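You operate a simulated robot arm through the tools that you are given. There is no shell and no other tool.

You are at the controls of a simulated robot arm. One attempt, no reset.

Task
File the burr off the steel arbor and lay it on the bench mat.
Fine: shut the vee clamp on it first, use the fine file and lay it back, open the clamp before you lift the arbor. Set down upright: fine file.

The check looks at the end state, three seconds after you hand in, the way a careful person would. Anything else that was tipped, shoved, dropped, spilled or broken makes it a failure.

Robot
A 6-joint arm with a two-finger gripper, fixed in place. Base frame: the origin is on the floor under the middle of its stand, x ahead of it, y to its left, z up; the work surface is at about z = 860. Readings come in mm, degrees, newtons and seconds.
It reaches about 1572 mm from its shoulder. Its first joint turns from -166.0 to 166.0 degrees. Payload 2.45 kg.
The TCP is the grasp point between the finger pads, 20 mm short of the fingertips. In the tool frame z runs along the fingers and y along their closing line. The gripper opens to 140 mm; its body begins 168 mm behind the TCP.
Orientation is told as [roll, pitch, yaw] about the base's x, y, z axes, in that order, counted from this pose: with the fingers straight down and closing along the base's y, the tool's x points along the base's -x, its y along +y and its z along -z.

Tools
- The arm moves only by the tool arm_command. Its argument "moves" is a list of rows, each a list of 7 numbers: the turn, a rotation vector about the tool's x, y, z in units of 60 degrees (1.0 is 60 degrees), then the shift along the tool's x, y, z in units of 300 mm (1.0 is 300 mm), then the opening, from 0 (shut) to 1 (fully open). In form: [[rx, ry, rz, x, y, z, claw], ...]. A call has 1 to 20 rows; each row is the pose to reach, as a shift and turn from the pose commanded when the call began, along the tool's axes at that moment. A call with a number of a shift or a turn outside -1 to 1 is refused whole. A row lasts 0.2 s, in which the tool goes at most 50 mm and 8.6 degrees; a call with a longer step from one row to the next is refused whole, and so is a gripper value outside its range. A pose out of reach is approached as far as the arm can. The call stops where the force on the tool passes 90 N (or 10 N more than at its start, if that is more) or the arm is blocked; 0.2 s more then pass. Each finger travels about 45 mm/s and halts on what it meets, pressing with about 40 N; the grip force reading is that of the motor and also rises with nothing between the fingers. The clock runs only during rows and for 0.2 s after the last one: add rows that repeat a pose to give the fingers time. It gives the time, the measured TCP pose, the force on the tool (base axes), the opening and the grip force at its end, in the units of the frame above (readings bear some noise), with the torque about the TCP (base axes, N m) and any sound that the robot's microphone picked up.
- Cameras (640 x 400 px; columns grow to the right, rows downward): "scene" is fixed at [50.2, -497.9, 1619.8]; the picture's right is [0.26, -0.97, 0.00], its down [-0.87, -0.23, -0.42] and it looks along [0.41, 0.11, -0.91] (base axes); focal length 214 px, centre (320, 200). "wrist" rides on the gripper at [78, 11, -209] in the tool frame; the picture's right is [-0.14, 0.99, 0.00], its down [-0.92, -0.13, -0.37] and it looks along [-0.37, -0.05, 0.93] (tool axes); focal length 280 px, centre (320, 200). There is no depth. A picture from a camera that has moved, and an enlarged one, comes with that camera's place and axes in the base frame and with its lens.
- camera(camera): a new picture of that camera. It takes no simulated time.
- close_up(camera, box): a new picture of the part [left, top, right, bottom] of that camera's present view, enlarged. It takes no simulated time.
- close_job(): hands the job in; it is judged then, once.

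Nothing tells you positions but the pictures and the camera data. Unless the task says otherwise, let go and move clear before handing in.

The tools are called after "Emit:" by a JSON object that holds its "op" and its "data". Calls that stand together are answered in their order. arm_command: Moves the arm, as the interface text tells. Its arguments: {"type":"object","properties":{"moves":{"type":"array","items":{"type":"array","items":{"type":"number"}}}},"required":["moves"]} The other tools are called the same way: camera (camera) takes a picture; close_up (camera, box) takes an enlarged picture of a part of a camera's view; close_job () hands the job in.

At the start:

```text
time_s: 0.0
ee_pos: [774.8, -259.5, 1223.2]
tcp_rot: [-0.1, 0.0, -0.1]
ft_force: [-0.2, -0.2, 0.0]
ft_torque: [0.01, -0.02, 0.01]
finger_gap: 140.3
gripper_force: 0.1
```

scene: 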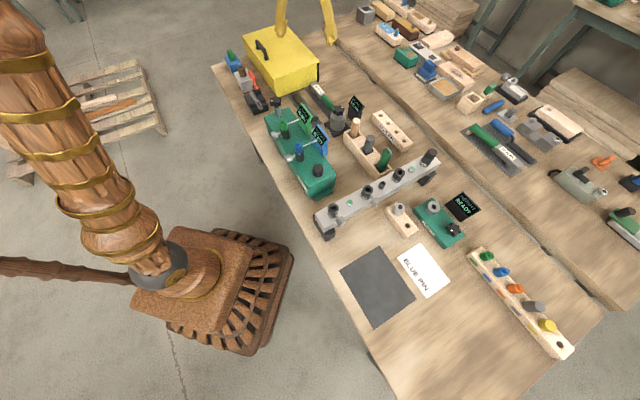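
wrist: 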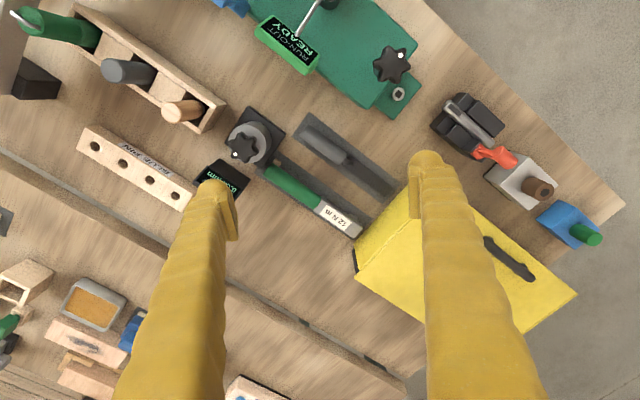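

I see a cluttered bench with a vee clamp, racks, fixtures and a dark mat; I need closer looks to identify the arbor, clamp, files and mat. Next I take enlarged pictures of several areas.

Emit:
{"op": "close_up", "data": {"camera": "scene", "box": [220, 30, 380, 130]}}

Emit:
{"op": "close_up", "data": {"camera": "scene", "box": [250, 80, 410, 180]}}

Emit:
{"op": "close_up", "data": {"camera": "scene", "box": [300, 130, 460, 230]}}

Emit:
{"op": "close_up", "data": {"camera": "scene", "box": [330, 180, 490, 280]}}

Emit:
{"op": "close_up", "data": {"camera": "scene", "box": [440, 80, 640, 205]}}

Emit:
{"op": "close_up", "data": {"camera": "scene", "box": [330, 0, 530, 125]}}

Emit:
{"op": "close_up", "data": {"camera": "scene", "box": [440, 200, 600, 370]}}

Emit:
{"op": "close_up", "data": {"camera": "wrist", "box": [400, 70, 640, 270]}}

```text
4.00 times, centred on (300, 80) of scene
camera zoom: at [50.2, -497.9, 1619.8], right [0.26, -0.97, 0.0], down [-0.87, -0.23, -0.42], along [0.41, 0.11, -0.91], focal length 858 px, centre (400, 680)
```

zoom: 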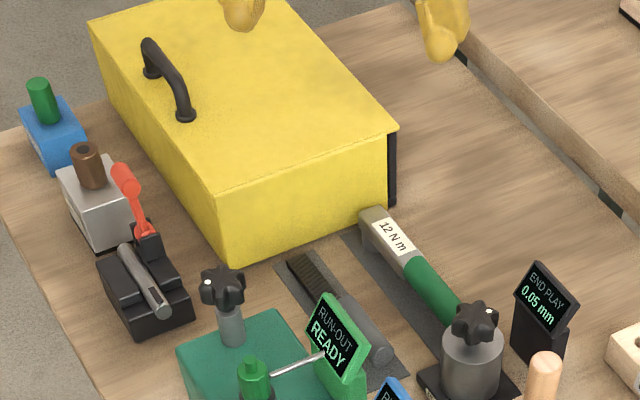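

```text
4.00 times, centred on (330, 130) of scene
camera zoom: at [50.2, -497.9, 1619.8], right [0.26, -0.97, 0.0], down [-0.87, -0.23, -0.42], along [0.41, 0.11, -0.91], focal length 858 px, centre (280, 480)
```

zoom: 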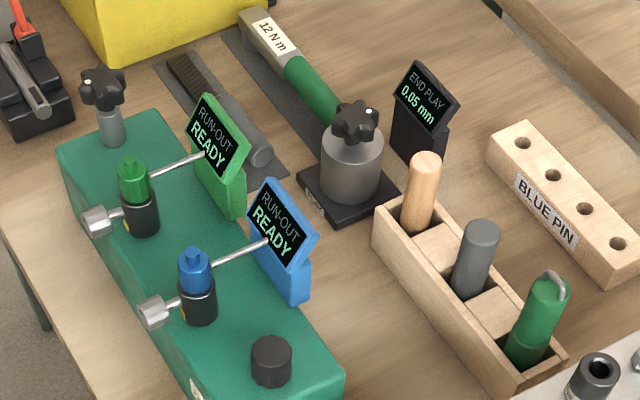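

```text
4.00 times, centred on (380, 180) of scene
camera zoom: at [50.2, -497.9, 1619.8], right [0.26, -0.97, 0.0], down [-0.87, -0.23, -0.42], along [0.41, 0.11, -0.91], focal length 858 px, centre (80, 280)
```

zoom: 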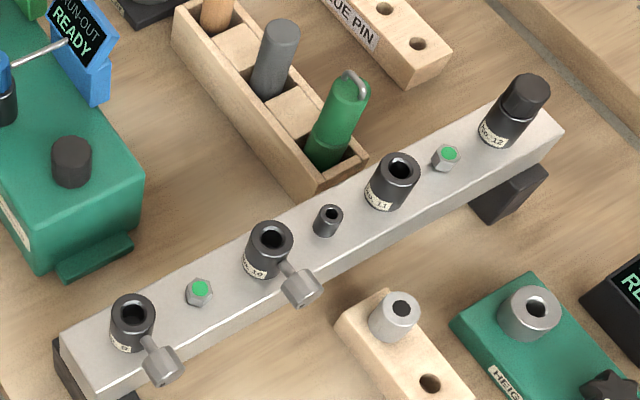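

```text
4.00 times, centred on (410, 230) of scene
camera zoom: at [50.2, -497.9, 1619.8], right [0.26, -0.97, 0.0], down [-0.87, -0.23, -0.42], along [0.41, 0.11, -0.91], focal length 858 px, centre (-40, 80)
```

zoom: 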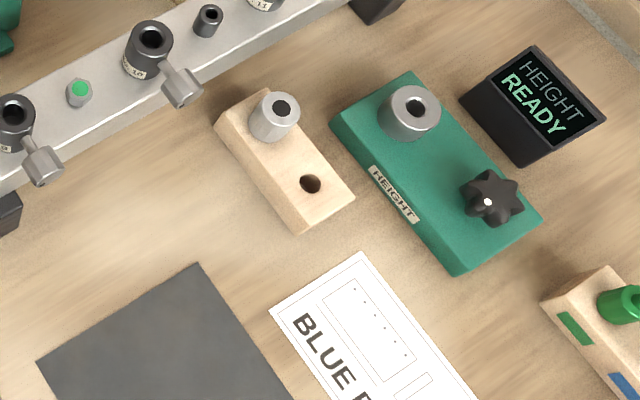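

```text
3.20 times, centred on (540, 142) of scene
camera zoom: at [50.2, -497.9, 1619.8], right [0.26, -0.97, 0.0], down [-0.87, -0.23, -0.42], along [0.41, 0.11, -0.91], focal length 686 px, centre (-384, 384)
```

zoom: 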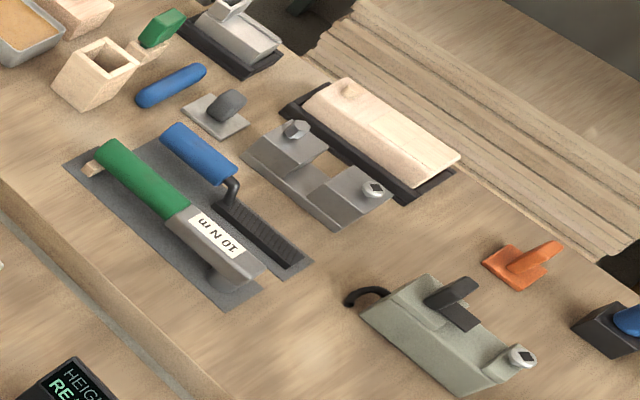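

```text
3.20 times, centred on (430, 62) of scene
camera zoom: at [50.2, -497.9, 1619.8], right [0.26, -0.97, 0.0], down [-0.87, -0.23, -0.42], along [0.41, 0.11, -0.91], focal length 686 px, centre (-32, 640)
```

zoom: 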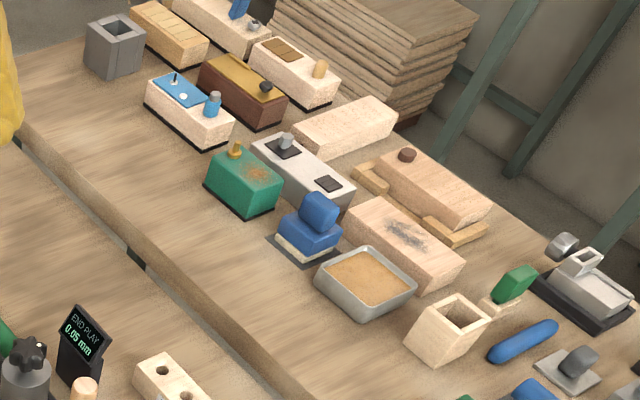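

```text
2.35 times, centred on (520, 285) of scene
camera zoom: at [50.2, -497.9, 1619.8], right [0.26, -0.97, 0.0], down [-0.87, -0.23, -0.42], along [0.41, 0.11, -0.91], focal length 505 px, centre (-151, 0)
```

zoom: 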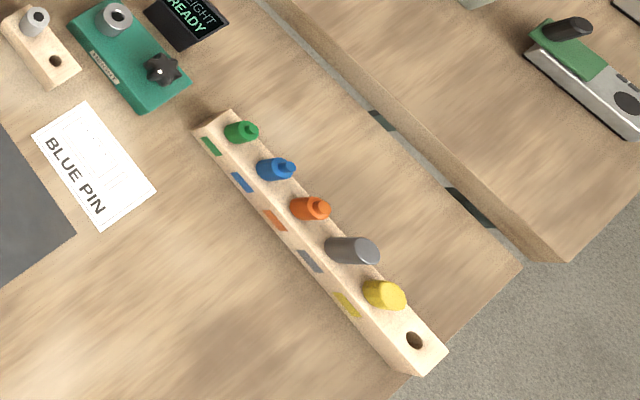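

```text
2.00 times, centred on (520, 170) of wrist
camera zoom: at [698.0, -247.7, 1430.3], right [0.14, 0.99, 0.0], down [0.92, -0.13, 0.37], along [0.37, -0.05, -0.93], focal length 561 px, centre (-80, 260)
```

zoom: 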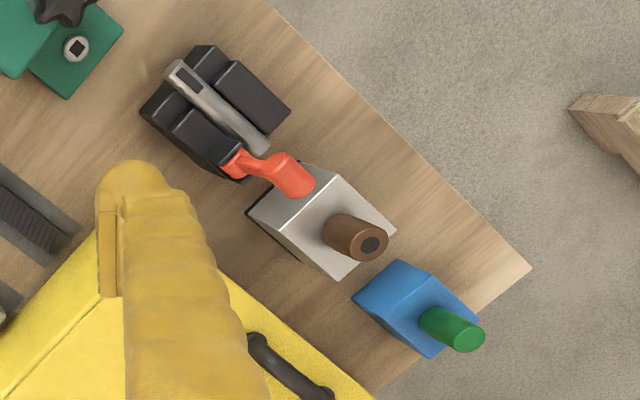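

The black vee block with the red lever (at about x 810, y 28) holds a grey rod, probably the arbor, and beside it are two holders: silver with a brown handle and blue with a green handle. I move the wrist closer to the clamp to look.

Emit:
{"op": "arm_command", "data": {"moves": [[0, 0, 0, 0.035, 0.135, 0.03, 1], [0, 0, 0, 0.07, 0.27, 0.06, 1], [0, 0, 0, 0.105, 0.405, 0.09, 1], [0, 0, 0, 0.14, 0.54, 0.12, 1], [0, 0, 0, 0.175, 0.675, 0.15, 1], [0, 0, 0, 0.21, 0.81, 0.18, 1], [0, 0, 0, 0.245, 0.945, 0.21, 1]]}}

Emit:
{"op": "camera", "data": {"camera": "wrist"}}

Emit:
{"op": "camera", "data": {"camera": "scene"}}

```text
time_s: 1.6
ee_pos: [704.0, 25.0, 1159.3]
tcp_rot: [-0.1, -0.2, -0.1]
ft_force: [-0.1, 0.2, -0.2]
ft_torque: [-0.03, -0.01, -0.04]
finger_gap: 139.9
gripper_force: 0.1
```

```text
taken
camera wrist: at [626.9, 37.3, 1367.8], right [0.14, 0.99, 0.0], down [0.92, -0.13, 0.37], along [0.37, -0.05, -0.93], focal length 280 px, centre (320, 200)
```

wrist: 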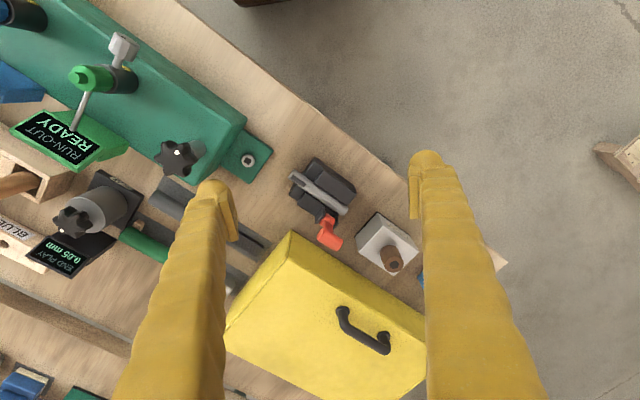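

```text
taken
```

scene: 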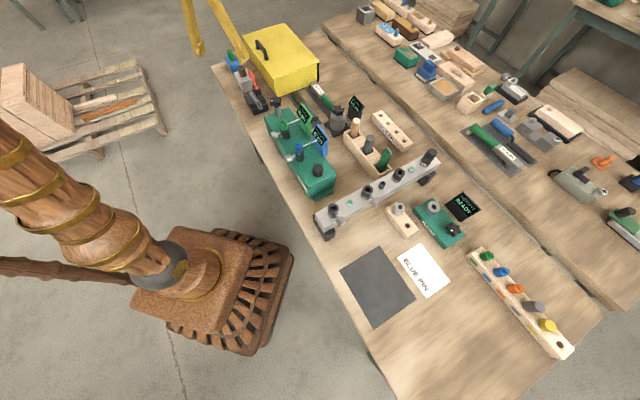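

The clamp, the silver holder and part of the blue holder are between the fingers in the wrist view. I enlarge them to read the geometry and any labels.

Emit:
{"op": "close_up", "data": {"camera": "wrist", "box": [270, 140, 430, 240]}}

Emit:
{"op": "close_up", "data": {"camera": "wrist", "box": [340, 200, 500, 300]}}

Emit:
{"op": "close_up", "data": {"camera": "scene", "box": [220, 45, 284, 125]}}

```text
4.00 times, centred on (350, 190) of wrist
camera zoom: at [626.9, 37.3, 1367.8], right [0.14, 0.99, 0.0], down [0.92, -0.13, 0.37], along [0.37, -0.05, -0.93], focal length 1122 px, centre (200, 240)
```

zoom: 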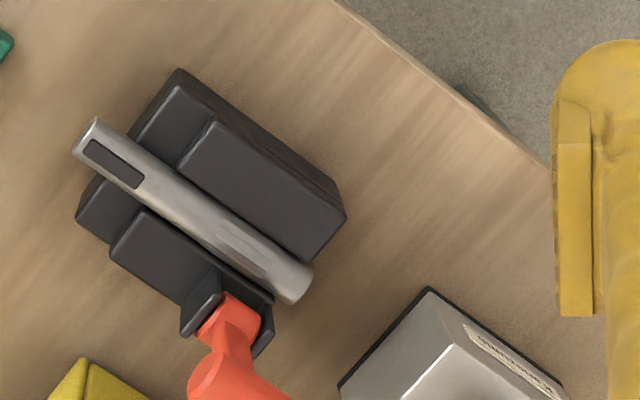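

```text
4.00 times, centred on (420, 250) of wrist
camera zoom: at [626.9, 37.3, 1367.8], right [0.14, 0.99, 0.0], down [0.92, -0.13, 0.37], along [0.37, -0.05, -0.93], focal length 1122 px, centre (-80, 0)
```

zoom: 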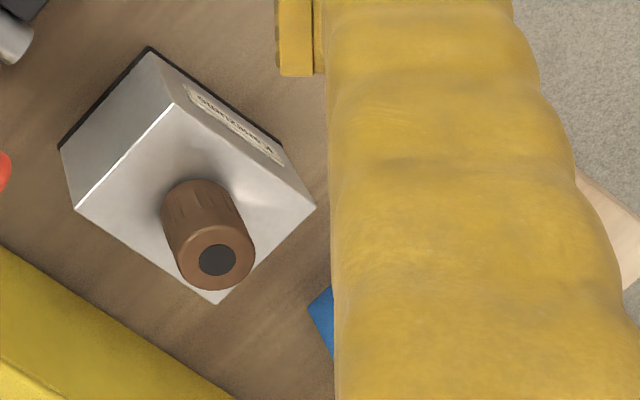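

```text
5.00 times, centred on (252, 85) of scene
camera zoom: at [50.2, -497.9, 1619.8], right [0.26, -0.97, 0.0], down [-0.87, -0.23, -0.42], along [0.41, 0.11, -0.91], focal length 1072 px, centre (660, 775)
```

zoom: 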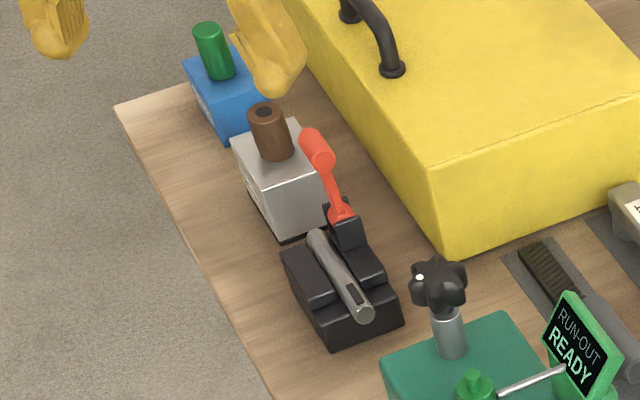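

The arbor lies in the vee at about (797, 12, 900), along a 45° direction, and the labels on the holders face outward from the bench's front edge. I zoom in on the label and the burr area before choosing the file.

Emit:
{"op": "close_up", "data": {"camera": "wrist", "box": [375, 210, 423, 250]}}

Emit:
{"op": "close_up", "data": {"camera": "wrist", "box": [285, 150, 349, 250]}}

Emit:
{"op": "close_up", "data": {"camera": "scene", "box": [228, 45, 268, 95]}}

```text
10.00 times, centred on (399, 230) of wrist
camera zoom: at [626.9, 37.3, 1367.8], right [0.14, 0.99, 0.0], down [0.92, -0.13, 0.37], along [0.37, -0.05, -0.93], focal length 2804 px, centre (-470, -100)
```

zoom: 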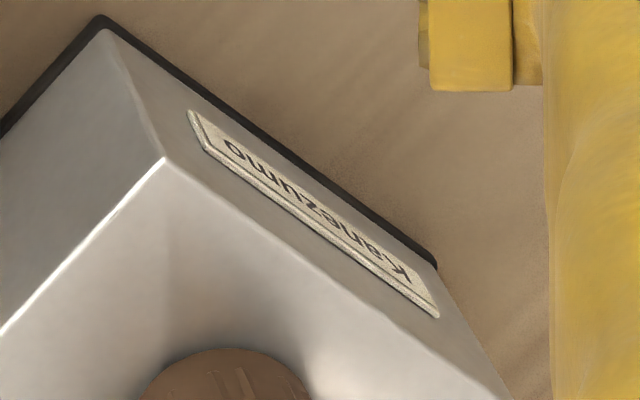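

```text
4.00 times, centred on (317, 200) of wrist
camera zoom: at [626.9, 37.3, 1367.8], right [0.14, 0.99, 0.0], down [0.92, -0.13, 0.37], along [0.37, -0.05, -0.93], focal length 1122 px, centre (332, 200)
```

zoom: 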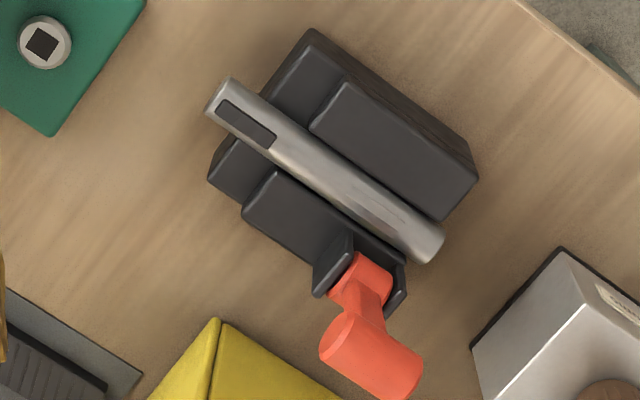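

```text
8.00 times, centred on (248, 70) of scene
camera zoom: at [50.2, -497.9, 1619.8], right [0.26, -0.97, 0.0], down [-0.87, -0.23, -0.42], along [0.41, 0.11, -0.91], focal length 1716 px, centre (896, 1240)
```

zoom: 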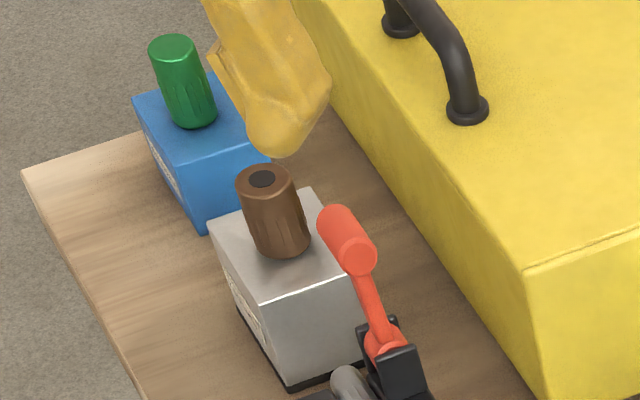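

The silver holder's label is a brand name ("Kanezumo"), so I still need the blue holder's label to tell which file is fine. I swing the wrist outside the bench edge and tilt the camera to look at the label faces.

Emit:
{"op": "arm_command", "data": {"moves": [[0.0245, -0.0593, 0.0916, -0.041, 0.124, 0.045, 1], [0.049, -0.1185, 0.1831, -0.082, 0.248, 0.09, 1], [0.0735, -0.1778, 0.2747, -0.123, 0.372, 0.135, 1], [0.098, -0.237, 0.3663, -0.164, 0.497, 0.18, 1], [0.1225, -0.2963, 0.4578, -0.204, 0.621, 0.225, 1], [0.147, -0.3555, 0.5494, -0.245, 0.745, 0.27, 1], [0.1715, -0.4148, 0.6409, -0.286, 0.869, 0.315, 1], [0.196, -0.474, 0.7325, -0.327, 0.993, 0.36, 1]]}}

Emit:
{"op": "camera", "data": {"camera": "wrist"}}

```text
time_s: 3.4
ee_pos: [802.7, 321.3, 1051.0]
tcp_rot: [0.2, -30.2, -45.2]
ft_force: [-0.4, 0.3, 0.7]
ft_torque: [0.04, 0.0, 0.02]
finger_gap: 139.9
gripper_force: 0.0
```

```text
taken
camera wrist: at [688.6, 451.4, 1191.5], right [0.79, 0.61, 0.07], down [0.34, -0.52, 0.78], along [0.52, -0.59, -0.62], focal length 280 px, centre (320, 200)
```

wrist: 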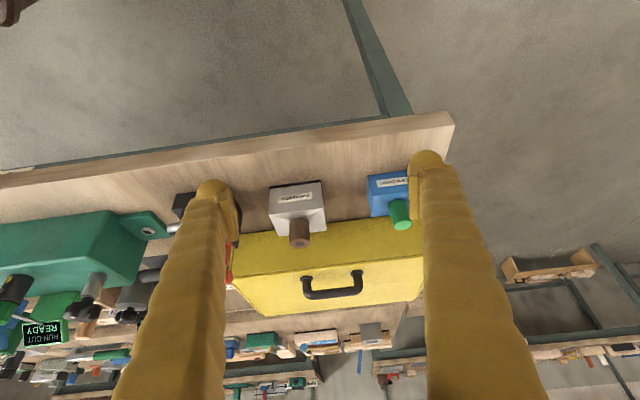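

Emit:
{"op": "close_up", "data": {"camera": "wrist", "box": [355, 160, 419, 240]}}

Emit:
{"op": "close_up", "data": {"camera": "wrist", "box": [260, 170, 340, 260]}}

Emit:
{"op": "close_up", "data": {"camera": "wrist", "box": [220, 160, 440, 320]}}

```text
5.00 times, centred on (387, 200) of wrist
camera zoom: at [688.6, 451.4, 1191.5], right [0.79, 0.61, 0.07], down [0.34, -0.52, 0.78], along [0.52, -0.59, -0.62], focal length 1402 px, centre (-15, 200)
```

zoom: 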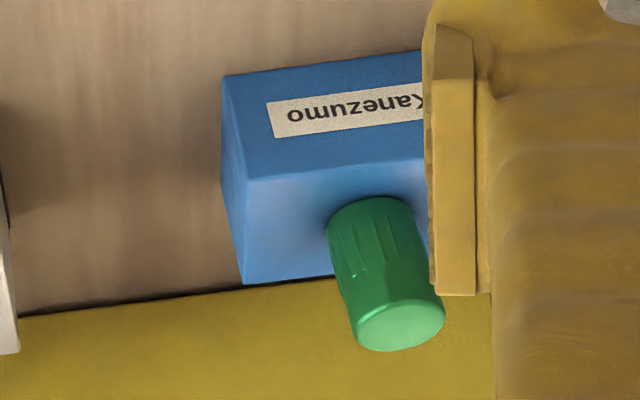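

```text
4.44 times, centred on (300, 215) of wrist
camera zoom: at [688.6, 451.4, 1191.5], right [0.79, 0.61, 0.07], down [0.34, -0.52, 0.78], along [0.52, -0.59, -0.62], focal length 1246 px, centre (409, 133)
```

zoom: 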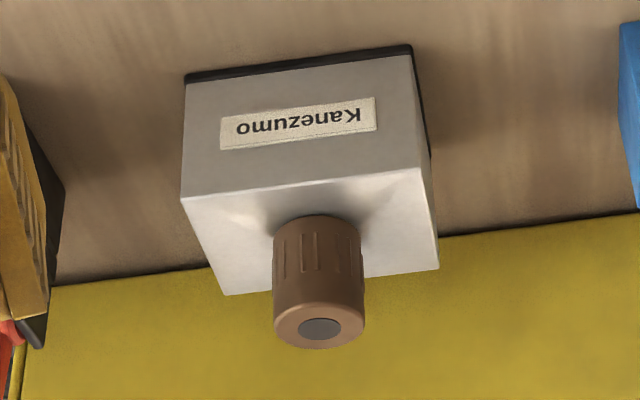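

```text
2.50 times, centred on (330, 240) of wrist
camera zoom: at [688.6, 451.4, 1191.5], right [0.79, 0.61, 0.07], down [0.34, -0.52, 0.78], along [0.52, -0.59, -0.62], focal length 701 px, centre (295, 100)
```

zoom: 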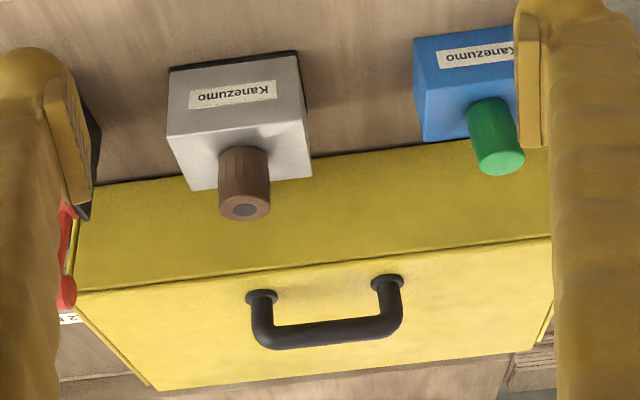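

Both holders carry only the same brand name, so I can't yet tell fine from coarse. I look at the handle ends and the other candidate tools from here before moving on.

Emit:
{"op": "close_up", "data": {"camera": "wrist", "box": [275, 205, 325, 255]}}

Emit:
{"op": "close_up", "data": {"camera": "scene", "box": [224, 45, 250, 75]}}

Emit:
{"op": "close_up", "data": {"camera": "scene", "box": [232, 65, 272, 115]}}

Emit:
{"op": "close_up", "data": {"camera": "scene", "box": [280, 80, 340, 130]}}

Emit:
{"op": "close_up", "data": {"camera": "scene", "box": [335, 110, 405, 180]}}

Emit:
{"op": "close_up", "data": {"camera": "scene", "box": [460, 110, 540, 180]}}

```text
8.00 times, centred on (300, 230) of wrist
camera zoom: at [688.6, 451.4, 1191.5], right [0.79, 0.61, 0.07], down [0.34, -0.52, 0.78], along [0.52, -0.59, -0.62], focal length 2243 px, centre (480, -40)
```

zoom: 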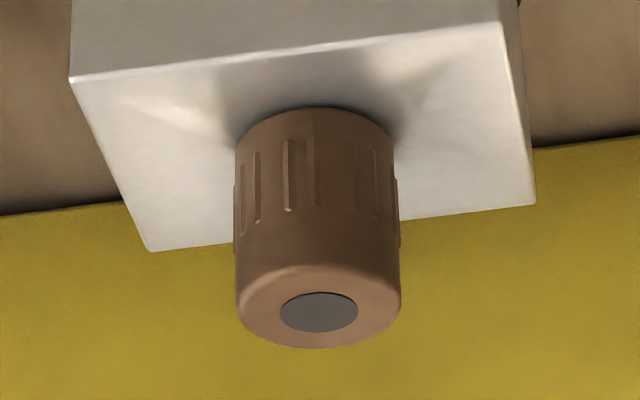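

```text
13.33 times, centred on (237, 60) of scene
camera zoom: at [50.2, -497.9, 1619.8], right [0.26, -0.97, 0.0], down [-0.87, -0.23, -0.42], along [0.41, 0.11, -0.91], focal length 2860 px, centre (1427, 2067)
```

zoom: 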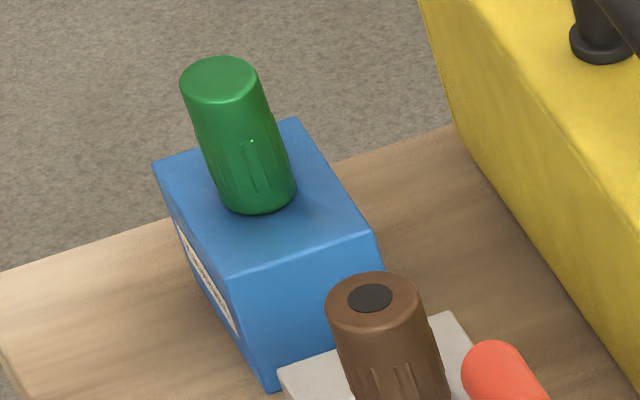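

```text
8.00 times, centred on (252, 90) of scene
camera zoom: at [50.2, -497.9, 1619.8], right [0.26, -0.97, 0.0], down [-0.87, -0.23, -0.42], along [0.41, 0.11, -0.91], focal length 1716 px, centre (864, 1080)
```

zoom: 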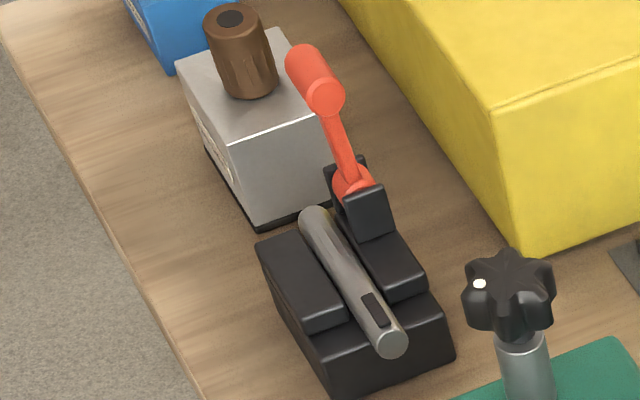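

```text
8.00 times, centred on (310, 105) of scene
camera zoom: at [50.2, -497.9, 1619.8], right [0.26, -0.97, 0.0], down [-0.87, -0.23, -0.42], along [0.41, 0.11, -0.91], focal length 1716 px, centre (400, 960)
```

zoom: 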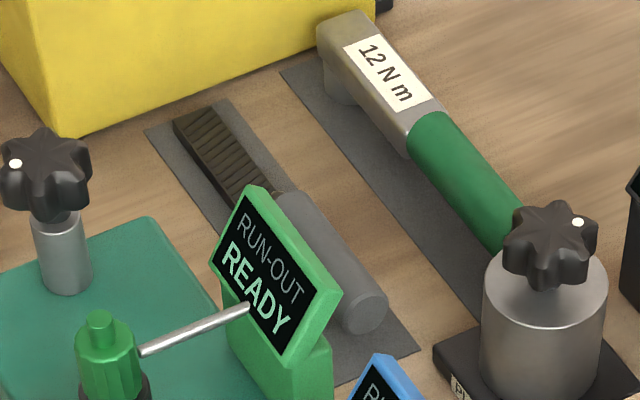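

```text
5.71 times, centred on (370, 145) of scene
camera zoom: at [50.2, -497.9, 1619.8], right [0.26, -0.97, 0.0], down [-0.87, -0.23, -0.42], along [0.41, 0.11, -0.91], focal length 1226 px, centre (34, 514)
```

zoom: 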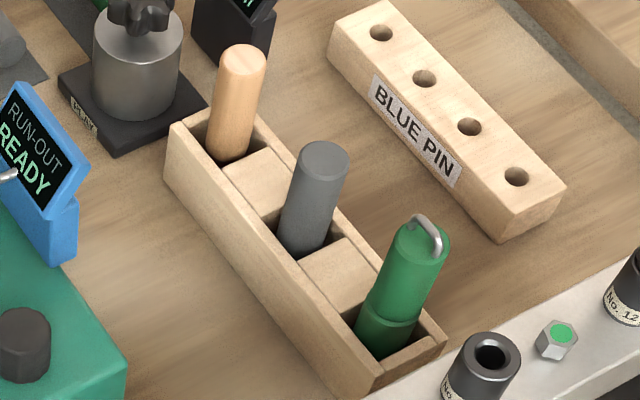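

```text
5.71 times, centred on (500, 145) of scene
camera zoom: at [50.2, -497.9, 1619.8], right [0.26, -0.97, 0.0], down [-0.87, -0.23, -0.42], along [0.41, 0.11, -0.91], focal length 1226 px, centre (-709, 514)
```

zoom: 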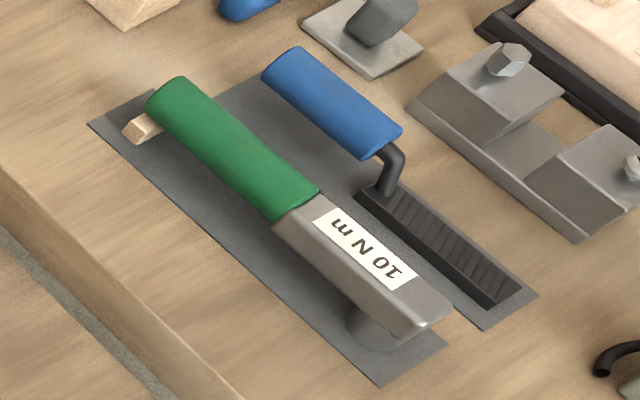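

Besides the two holders there are two file-like tools with ridged dark blades: a grey-handled one on a mat by the run-out fixture (about x 950, y -300) and a blue-handled one on the far bench. I back out, straighten the wrist and go look at the grey-handled one closely.

Emit:
{"op": "arm_command", "data": {"moves": [[-0.0245, 0.0593, -0.0916, -0.1, -0.0865, -0.004, 1], [-0.049, 0.1185, -0.1831, -0.2, -0.173, -0.008, 1], [-0.0735, 0.1778, -0.2747, -0.3, -0.2595, -0.012, 1], [-0.098, 0.237, -0.3663, -0.4, -0.346, -0.016, 1], [-0.1225, 0.2963, -0.4578, -0.5, -0.4325, -0.02, 1], [-0.147, 0.3555, -0.5494, -0.6, -0.519, -0.024, 1], [-0.1715, 0.4148, -0.6409, -0.7, -0.6055, -0.028, 1], [-0.196, 0.474, -0.7325, -0.8, -0.692, -0.032, 1]]}}

Emit:
{"op": "arm_command", "data": {"moves": [[0, 0, 0, -0.03, -0.135, 0, 1], [0, 0, 0, -0.06, -0.27, 0, 1], [0, 0, 0, -0.09, -0.405, 0, 1], [0, 0, 0, -0.12, -0.54, 0, 1], [0, 0, 0, -0.15, -0.675, 0, 1], [0, 0, 0, -0.18, -0.81, 0, 1], [0, 0, 0, -0.21, -0.945, 0, 1]]}}

Emit:
{"op": "camera", "data": {"camera": "wrist"}}

```text
time_s: 5.2
ee_pos: [795.9, 31.7, 1176.8]
tcp_rot: [-0.1, 0.1, 0.0]
ft_force: [-0.9, -0.6, -0.3]
ft_torque: [0.02, 0.0, 0.01]
finger_gap: 140.0
gripper_force: 0.0
```

```text
time_s: 6.8
ee_pos: [859.9, -252.6, 1179.0]
tcp_rot: [-0.1, -0.1, 0.0]
ft_force: [-0.2, -0.1, 0.8]
ft_torque: [0.01, -0.02, -0.01]
finger_gap: 140.0
gripper_force: 0.0
```

```text
taken
camera wrist: at [782.1, -240.9, 1386.5], right [0.14, 0.99, 0.0], down [0.92, -0.13, 0.37], along [0.37, -0.05, -0.93], focal length 280 px, centre (320, 200)
```

wrist: 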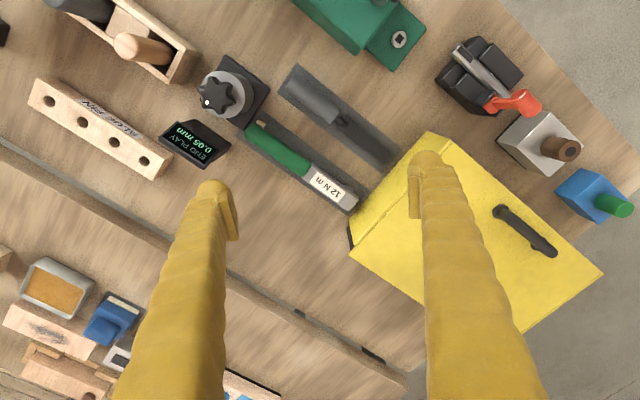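

Emit:
{"op": "close_up", "data": {"camera": "wrist", "box": [270, 60, 400, 180]}}

Emit:
{"op": "close_up", "data": {"camera": "wrist", "box": [335, 100, 395, 160]}}

Emit:
{"op": "close_up", "data": {"camera": "wrist", "box": [430, 30, 630, 230]}}

Emit:
{"op": "close_up", "data": {"camera": "wrist", "box": [440, 30, 540, 120]}}

Emit:
{"op": "close_up", "data": {"camera": "scene", "box": [495, 130, 535, 165]}}

```text
3.33 times, centred on (335, 120) of wrist
camera zoom: at [782.1, -240.9, 1386.5], right [0.14, 0.99, 0.0], down [0.92, -0.13, 0.37], along [0.37, -0.05, -0.93], focal length 935 px, centre (270, 467)
```

zoom: 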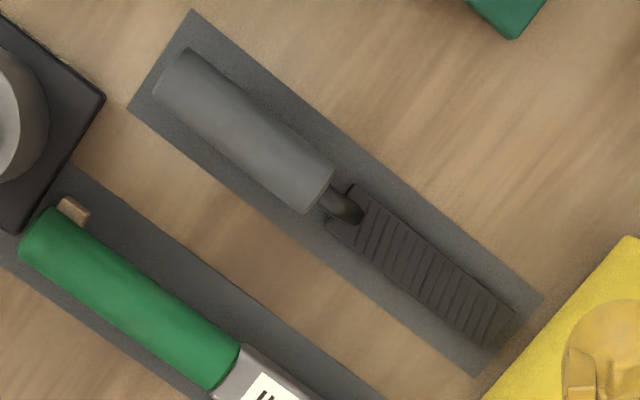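

```text
6.67 times, centred on (365, 130) of wrist
camera zoom: at [782.1, -240.9, 1386.5], right [0.14, 0.99, 0.0], down [0.92, -0.13, 0.37], along [0.37, -0.05, -0.93], focal length 1869 px, centre (20, 667)
```

zoom: 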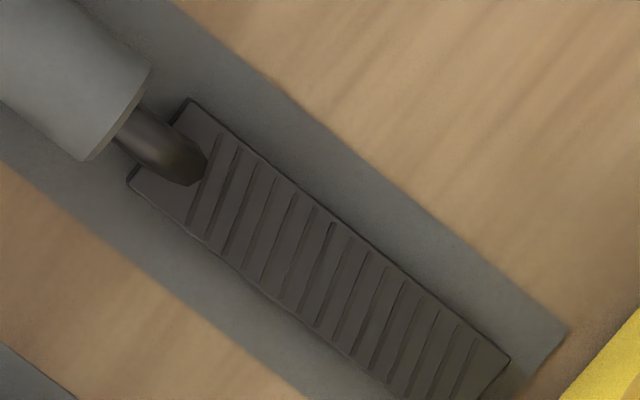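

```text
2.00 times, centred on (530, 130) of wrist
camera zoom: at [782.1, -240.9, 1386.5], right [0.14, 0.99, 0.0], down [0.92, -0.13, 0.37], along [0.37, -0.05, -0.93], focal length 561 px, centre (-100, 340)
```

zoom: 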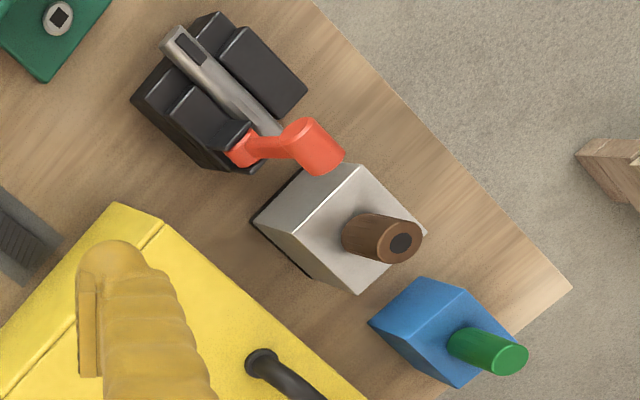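

```text
4.44 times, centred on (490, 75) of wrist
camera zoom: at [782.1, -240.9, 1386.5], right [0.14, 0.99, 0.0], down [0.92, -0.13, 0.37], along [0.37, -0.05, -0.93], focal length 1246 px, centre (-436, 756)
```

zoom: 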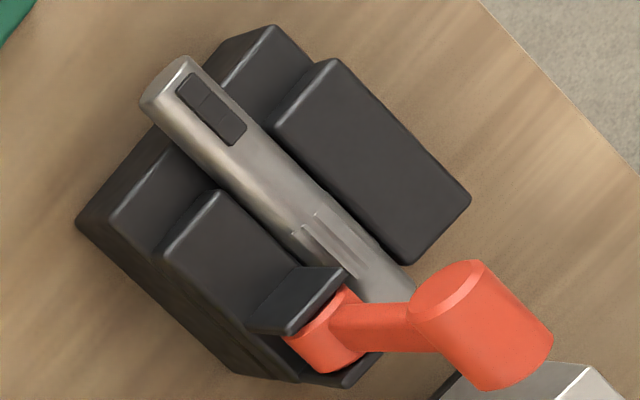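

```text
11.43 times, centred on (515, 148) of scene
camera zoom: at [50.2, -497.9, 1619.8], right [0.26, -0.97, 0.0], down [-0.87, -0.23, -0.42], along [0.41, 0.11, -0.91], focal length 2451 px, centre (-1909, 800)
```

zoom: 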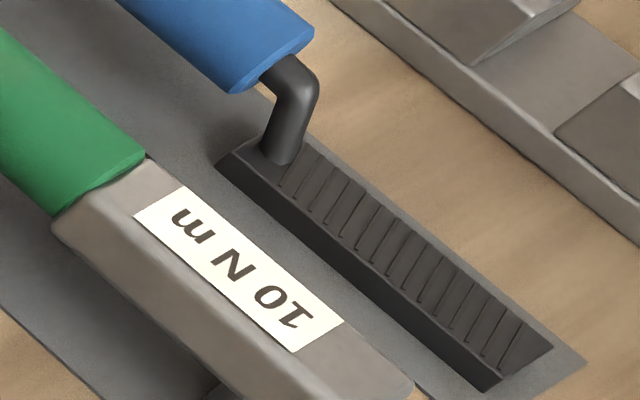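

The grey-handled tool is a surface file with an offset tang, and its twin is the blue-handled one on the far bench; the silver and blue blocks look like capped cans. I compare tooth pitch of both files and look at the burr and clamp lever.

Emit:
{"op": "close_up", "data": {"camera": "scene", "box": [499, 138, 529, 163]}}

Emit:
{"op": "close_up", "data": {"camera": "wrist", "box": [345, 110, 395, 165]}}

Emit:
{"op": "close_up", "data": {"camera": "scene", "box": [285, 85, 325, 125]}}

Emit:
{"op": "close_up", "data": {"camera": "wrist", "box": [475, 60, 525, 115]}}

Emit:
{"op": "close_up", "data": {"camera": "scene", "box": [560, 150, 640, 245]}}

```text
16.00 times, centred on (514, 150) of scene
camera zoom: at [50.2, -497.9, 1619.8], right [0.26, -0.97, 0.0], down [-0.87, -0.23, -0.42], along [0.41, 0.11, -0.91], focal length 3432 px, centre (-2784, 992)
```

zoom: 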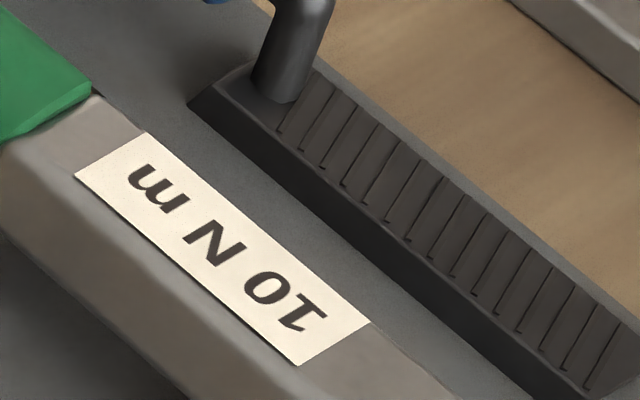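

```text
7.27 times, centred on (370, 138) of wrist
camera zoom: at [782.1, -240.9, 1386.5], right [0.14, 0.99, 0.0], down [0.92, -0.13, 0.37], along [0.37, -0.05, -0.93], focal length 2039 px, centre (-44, 654)
```

zoom: 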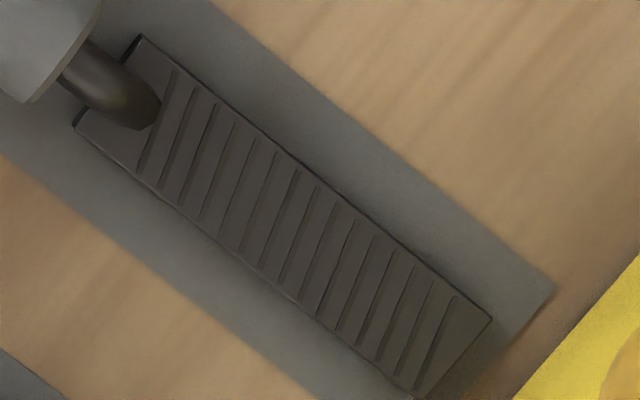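

```text
10.00 times, centred on (305, 105) of scene
camera zoom: at [50.2, -497.9, 1619.8], right [0.26, -0.97, 0.0], down [-0.87, -0.23, -0.42], along [0.41, 0.11, -0.91], focal length 2145 px, centre (470, 1150)
```

zoom: 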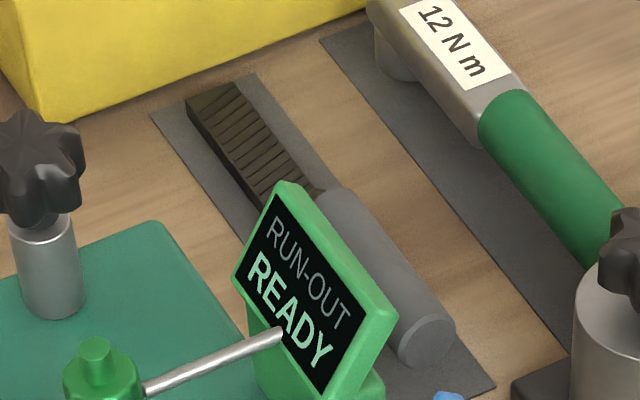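

```text
7.27 times, centred on (500, 88) of wrist
camera zoom: at [782.1, -240.9, 1386.5], right [0.14, 0.99, 0.0], down [0.92, -0.13, 0.37], along [0.37, -0.05, -0.93], focal length 2039 px, centre (-989, 1018)
```

zoom: 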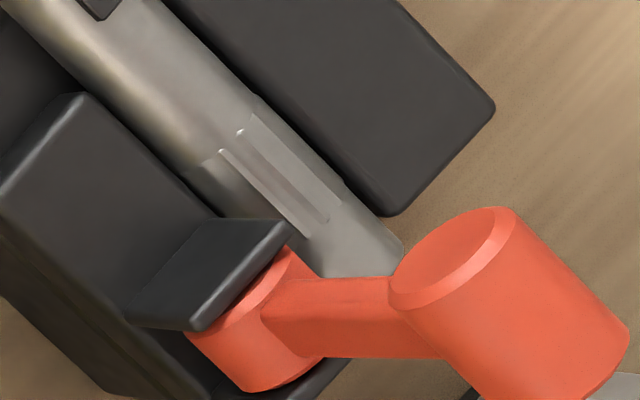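

```text
4.21 times, centred on (600, 198) of scene
camera zoom: at [50.2, -497.9, 1619.8], right [0.26, -0.97, 0.0], down [-0.87, -0.23, -0.42], along [0.41, 0.11, -0.91], focal length 903 px, centre (-859, 210)
```

zoom: 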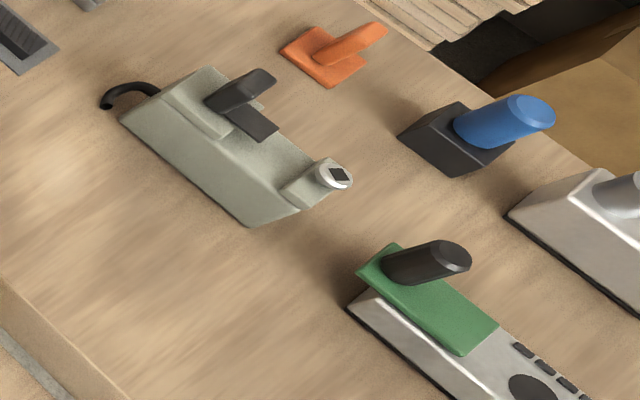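

Both files show the same number of teeth strips, so the pitch alone doesn't separate them. I check the wooden tray with upright handles (about x 668, y -529) for another file before deciding.

Emit:
{"op": "arm_command", "data": {"moves": [[0, 0, 0, 0.1, -0.104, 0, 1], [0, 0, 0, 0.2, -0.208, 0, 1], [0, 0, 0, 0.3, -0.312, 0, 1], [0, 0, 0, 0.4, -0.416, 0, 1], [0, 0, 0, 0.5, -0.52, 0, 1], [0, 0, 0, 0.6, -0.624, 0, 1], [0, 0, 0, 0.7, -0.728, 0, 1], [0, 0, 0, 0.8, -0.833, 0, 1]]}}

Emit:
{"op": "camera", "data": {"camera": "wrist"}}

```text
time_s: 8.6
ee_pos: [621.5, -501.9, 1180.8]
tcp_rot: [-0.2, 0.0, -0.1]
ft_force: [-0.9, -0.1, -0.7]
ft_torque: [0.02, -0.04, -0.01]
finger_gap: 140.0
gripper_force: 0.2
```

```text
taken
camera wrist: at [543.8, -490.0, 1387.9], right [0.14, 0.99, 0.0], down [0.92, -0.13, 0.37], along [0.37, -0.05, -0.93], focal length 280 px, centre (320, 200)
```

wrist: 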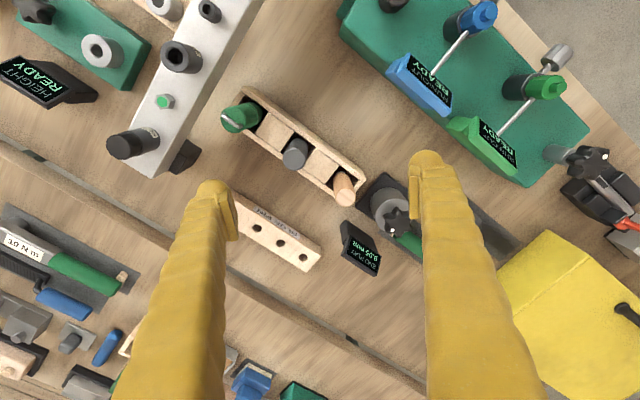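

Emit:
{"op": "close_up", "data": {"camera": "wrist", "box": [210, 80, 370, 210]}}

Emit:
{"op": "close_up", "data": {"camera": "wrist", "box": [0, 200, 200, 400]}}

Emit:
{"op": "close_up", "data": {"camera": "wrist", "box": [370, 150, 520, 280]}}

Emit:
{"op": "close_up", "data": {"camera": "scene", "box": [330, 230, 470, 330]}}

```text
3.08 times, centred on (290, 145) of wrist
camera zoom: at [543.8, -490.0, 1387.9], right [0.14, 0.99, 0.0], down [0.92, -0.13, 0.37], along [0.37, -0.05, -0.93], focal length 863 px, centre (412, 369)
```

zoom: 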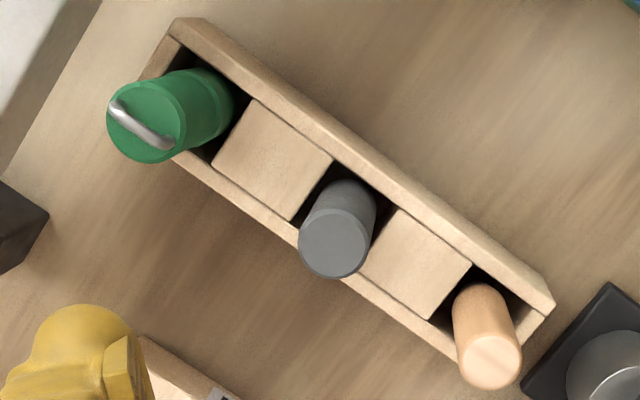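

```text
2.00 times, centred on (100, 300) of wrist
camera zoom: at [543.8, -490.0, 1387.9], right [0.14, 0.99, 0.0], down [0.92, -0.13, 0.37], along [0.37, -0.05, -0.93], focal length 561 px, centre (760, 0)
```

zoom: 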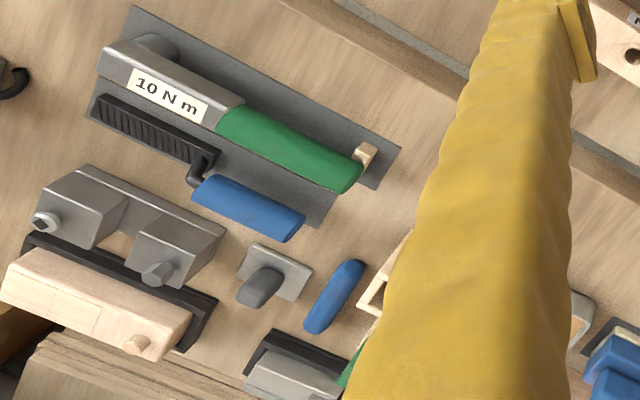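

```text
3.08 times, centred on (445, 215) of wrist
camera zoom: at [543.8, -490.0, 1387.9], right [0.14, 0.99, 0.0], down [0.92, -0.13, 0.37], along [0.37, -0.05, -0.93], focal length 863 px, centre (-65, 154)
```

zoom: 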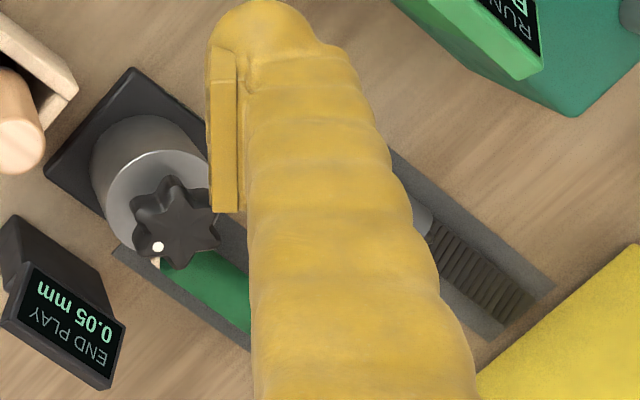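

```text
4.00 times, centred on (400, 280) of scene
camera zoom: at [50.2, -497.9, 1619.8], right [0.26, -0.97, 0.0], down [-0.87, -0.23, -0.42], along [0.41, 0.11, -0.91], focal length 858 px, centre (0, -120)
```

zoom: 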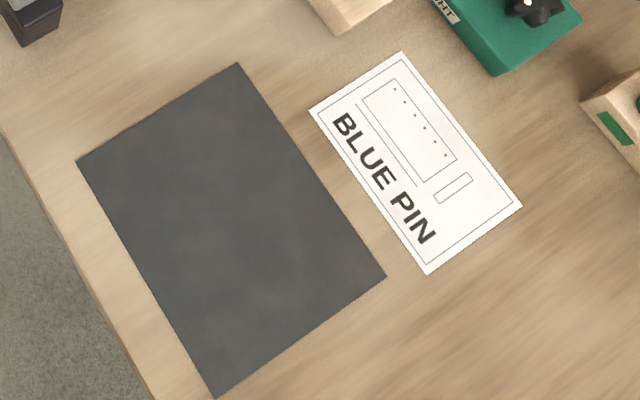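

The tray holds a flashlight, a bar and a dowel, not files. I enlarge both files once more to count the teeth strips and look for any marks on the handles.

Emit:
{"op": "close_up", "data": {"camera": "scene", "box": [505, 138, 521, 150]}}

Emit:
{"op": "close_up", "data": {"camera": "scene", "box": [513, 145, 529, 161]}}

Emit:
{"op": "close_up", "data": {"camera": "scene", "box": [288, 90, 308, 108]}}

Emit:
{"op": "close_up", "data": {"camera": "wrist", "box": [20, 240, 100, 320]}}

Emit:
{"op": "close_up", "data": {"camera": "scene", "box": [480, 110, 520, 150]}}

```text
16.00 times, centred on (513, 144) of scene
camera zoom: at [50.2, -497.9, 1619.8], right [0.26, -0.97, 0.0], down [-0.87, -0.23, -0.42], along [0.41, 0.11, -0.91], focal length 3432 px, centre (-2768, 1096)
```

zoom: 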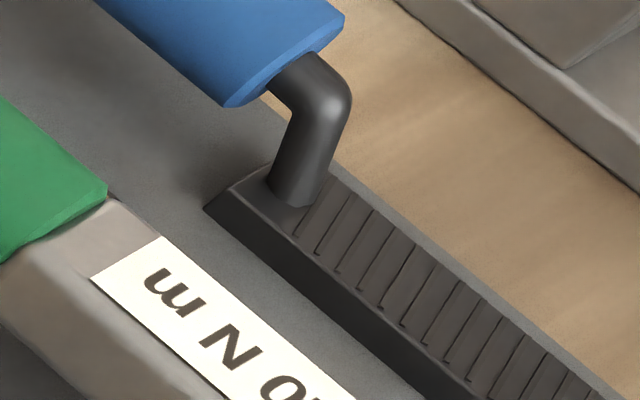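

```text
16.00 times, centred on (521, 153) of scene
camera zoom: at [50.2, -497.9, 1619.8], right [0.26, -0.97, 0.0], down [-0.87, -0.23, -0.42], along [0.41, 0.11, -0.91], focal length 3432 px, centre (-2896, 952)
```

zoom: 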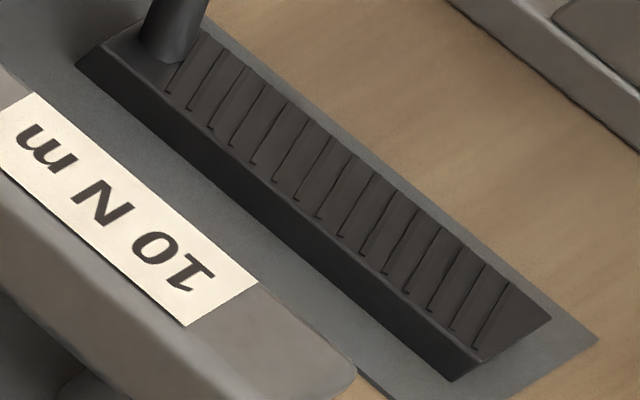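

```text
16.00 times, centred on (298, 99) of scene
camera zoom: at [50.2, -497.9, 1619.8], right [0.26, -0.97, 0.0], down [-0.87, -0.23, -0.42], along [0.41, 0.11, -0.91], focal length 3432 px, centre (672, 1816)
```

zoom: 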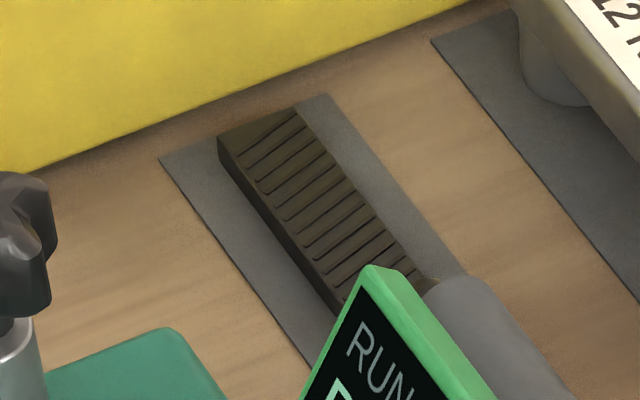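

```text
5.00 times, centred on (60, 280) of wrist
camera zoom: at [543.8, -490.0, 1387.9], right [0.14, 0.99, 0.0], down [0.92, -0.13, 0.37], along [0.37, -0.05, -0.93], focal length 1402 px, centre (1620, -200)
```

zoom: 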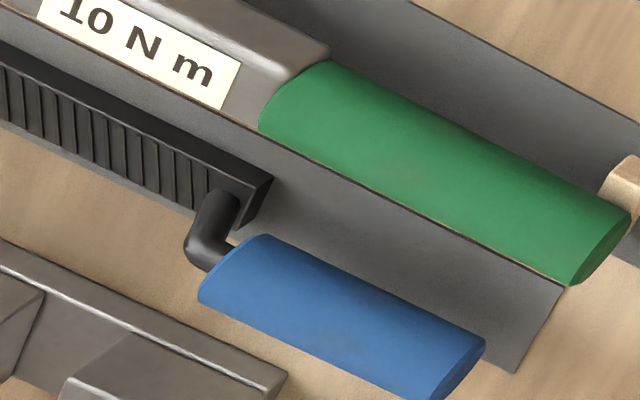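

```text
10.00 times, centred on (500, 130) of scene
camera zoom: at [50.2, -497.9, 1619.8], right [0.26, -0.97, 0.0], down [-0.87, -0.23, -0.42], along [0.41, 0.11, -0.91], focal length 2145 px, centre (-1480, 900)
```

zoom: 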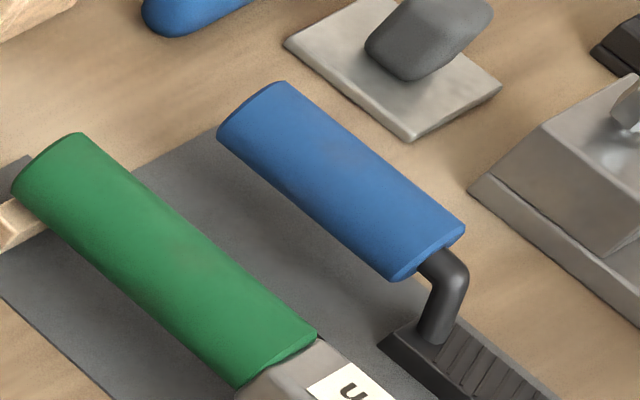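

The two files have the same 15-groove blade and no text, so I take the grey-handled one on this bench, next to the clamp station, as the fine file. I hover over it with the gripper turned 45° to line up with its handle and check its height and surroundings.

Emit:
{"op": "arm_command", "data": {"moves": [[0, 0, -0.107, -0.08, 0.114, 0.048, 1], [0, 0, -0.214, -0.16, 0.229, 0.095, 1], [0, 0, -0.321, -0.24, 0.343, 0.143, 1], [0, 0, -0.429, -0.321, 0.457, 0.19, 1], [0, 0, -0.536, -0.401, 0.571, 0.238, 1], [0, 0, -0.643, -0.482, 0.686, 0.286, 1], [0, 0, -0.75, -0.562, 0.8, 0.333, 1]]}}

Emit:
{"op": "camera", "data": {"camera": "wrist"}}

Emit:
{"op": "close_up", "data": {"camera": "wrist", "box": [220, 80, 420, 280]}}

```text
time_s: 10.2
ee_pos: [788.7, -262.1, 1079.0]
tcp_rot: [-0.1, 0.0, 44.9]
ft_force: [-0.7, 0.0, -0.5]
ft_torque: [-0.03, 0.0, -0.02]
finger_gap: 140.0
gripper_force: 0.1
```

```text
taken
camera wrist: at [725.4, -308.3, 1287.0], right [-0.6, 0.8, 0.0], down [0.74, 0.56, 0.37], along [0.3, 0.22, -0.93], focal length 280 px, centre (320, 200)
```

wrist: 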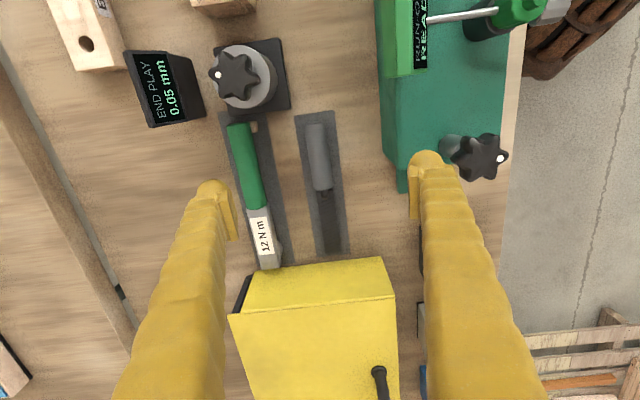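

```text
2.00 times, centred on (320, 180) of wrist
camera zoom: at [725.4, -308.3, 1287.0], right [-0.6, 0.8, 0.0], down [0.74, 0.56, 0.37], along [0.3, 0.22, -0.93], focal length 561 px, centre (320, 240)
```

zoom: 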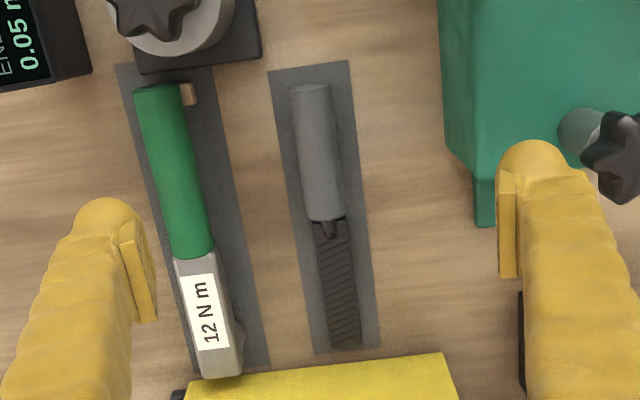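

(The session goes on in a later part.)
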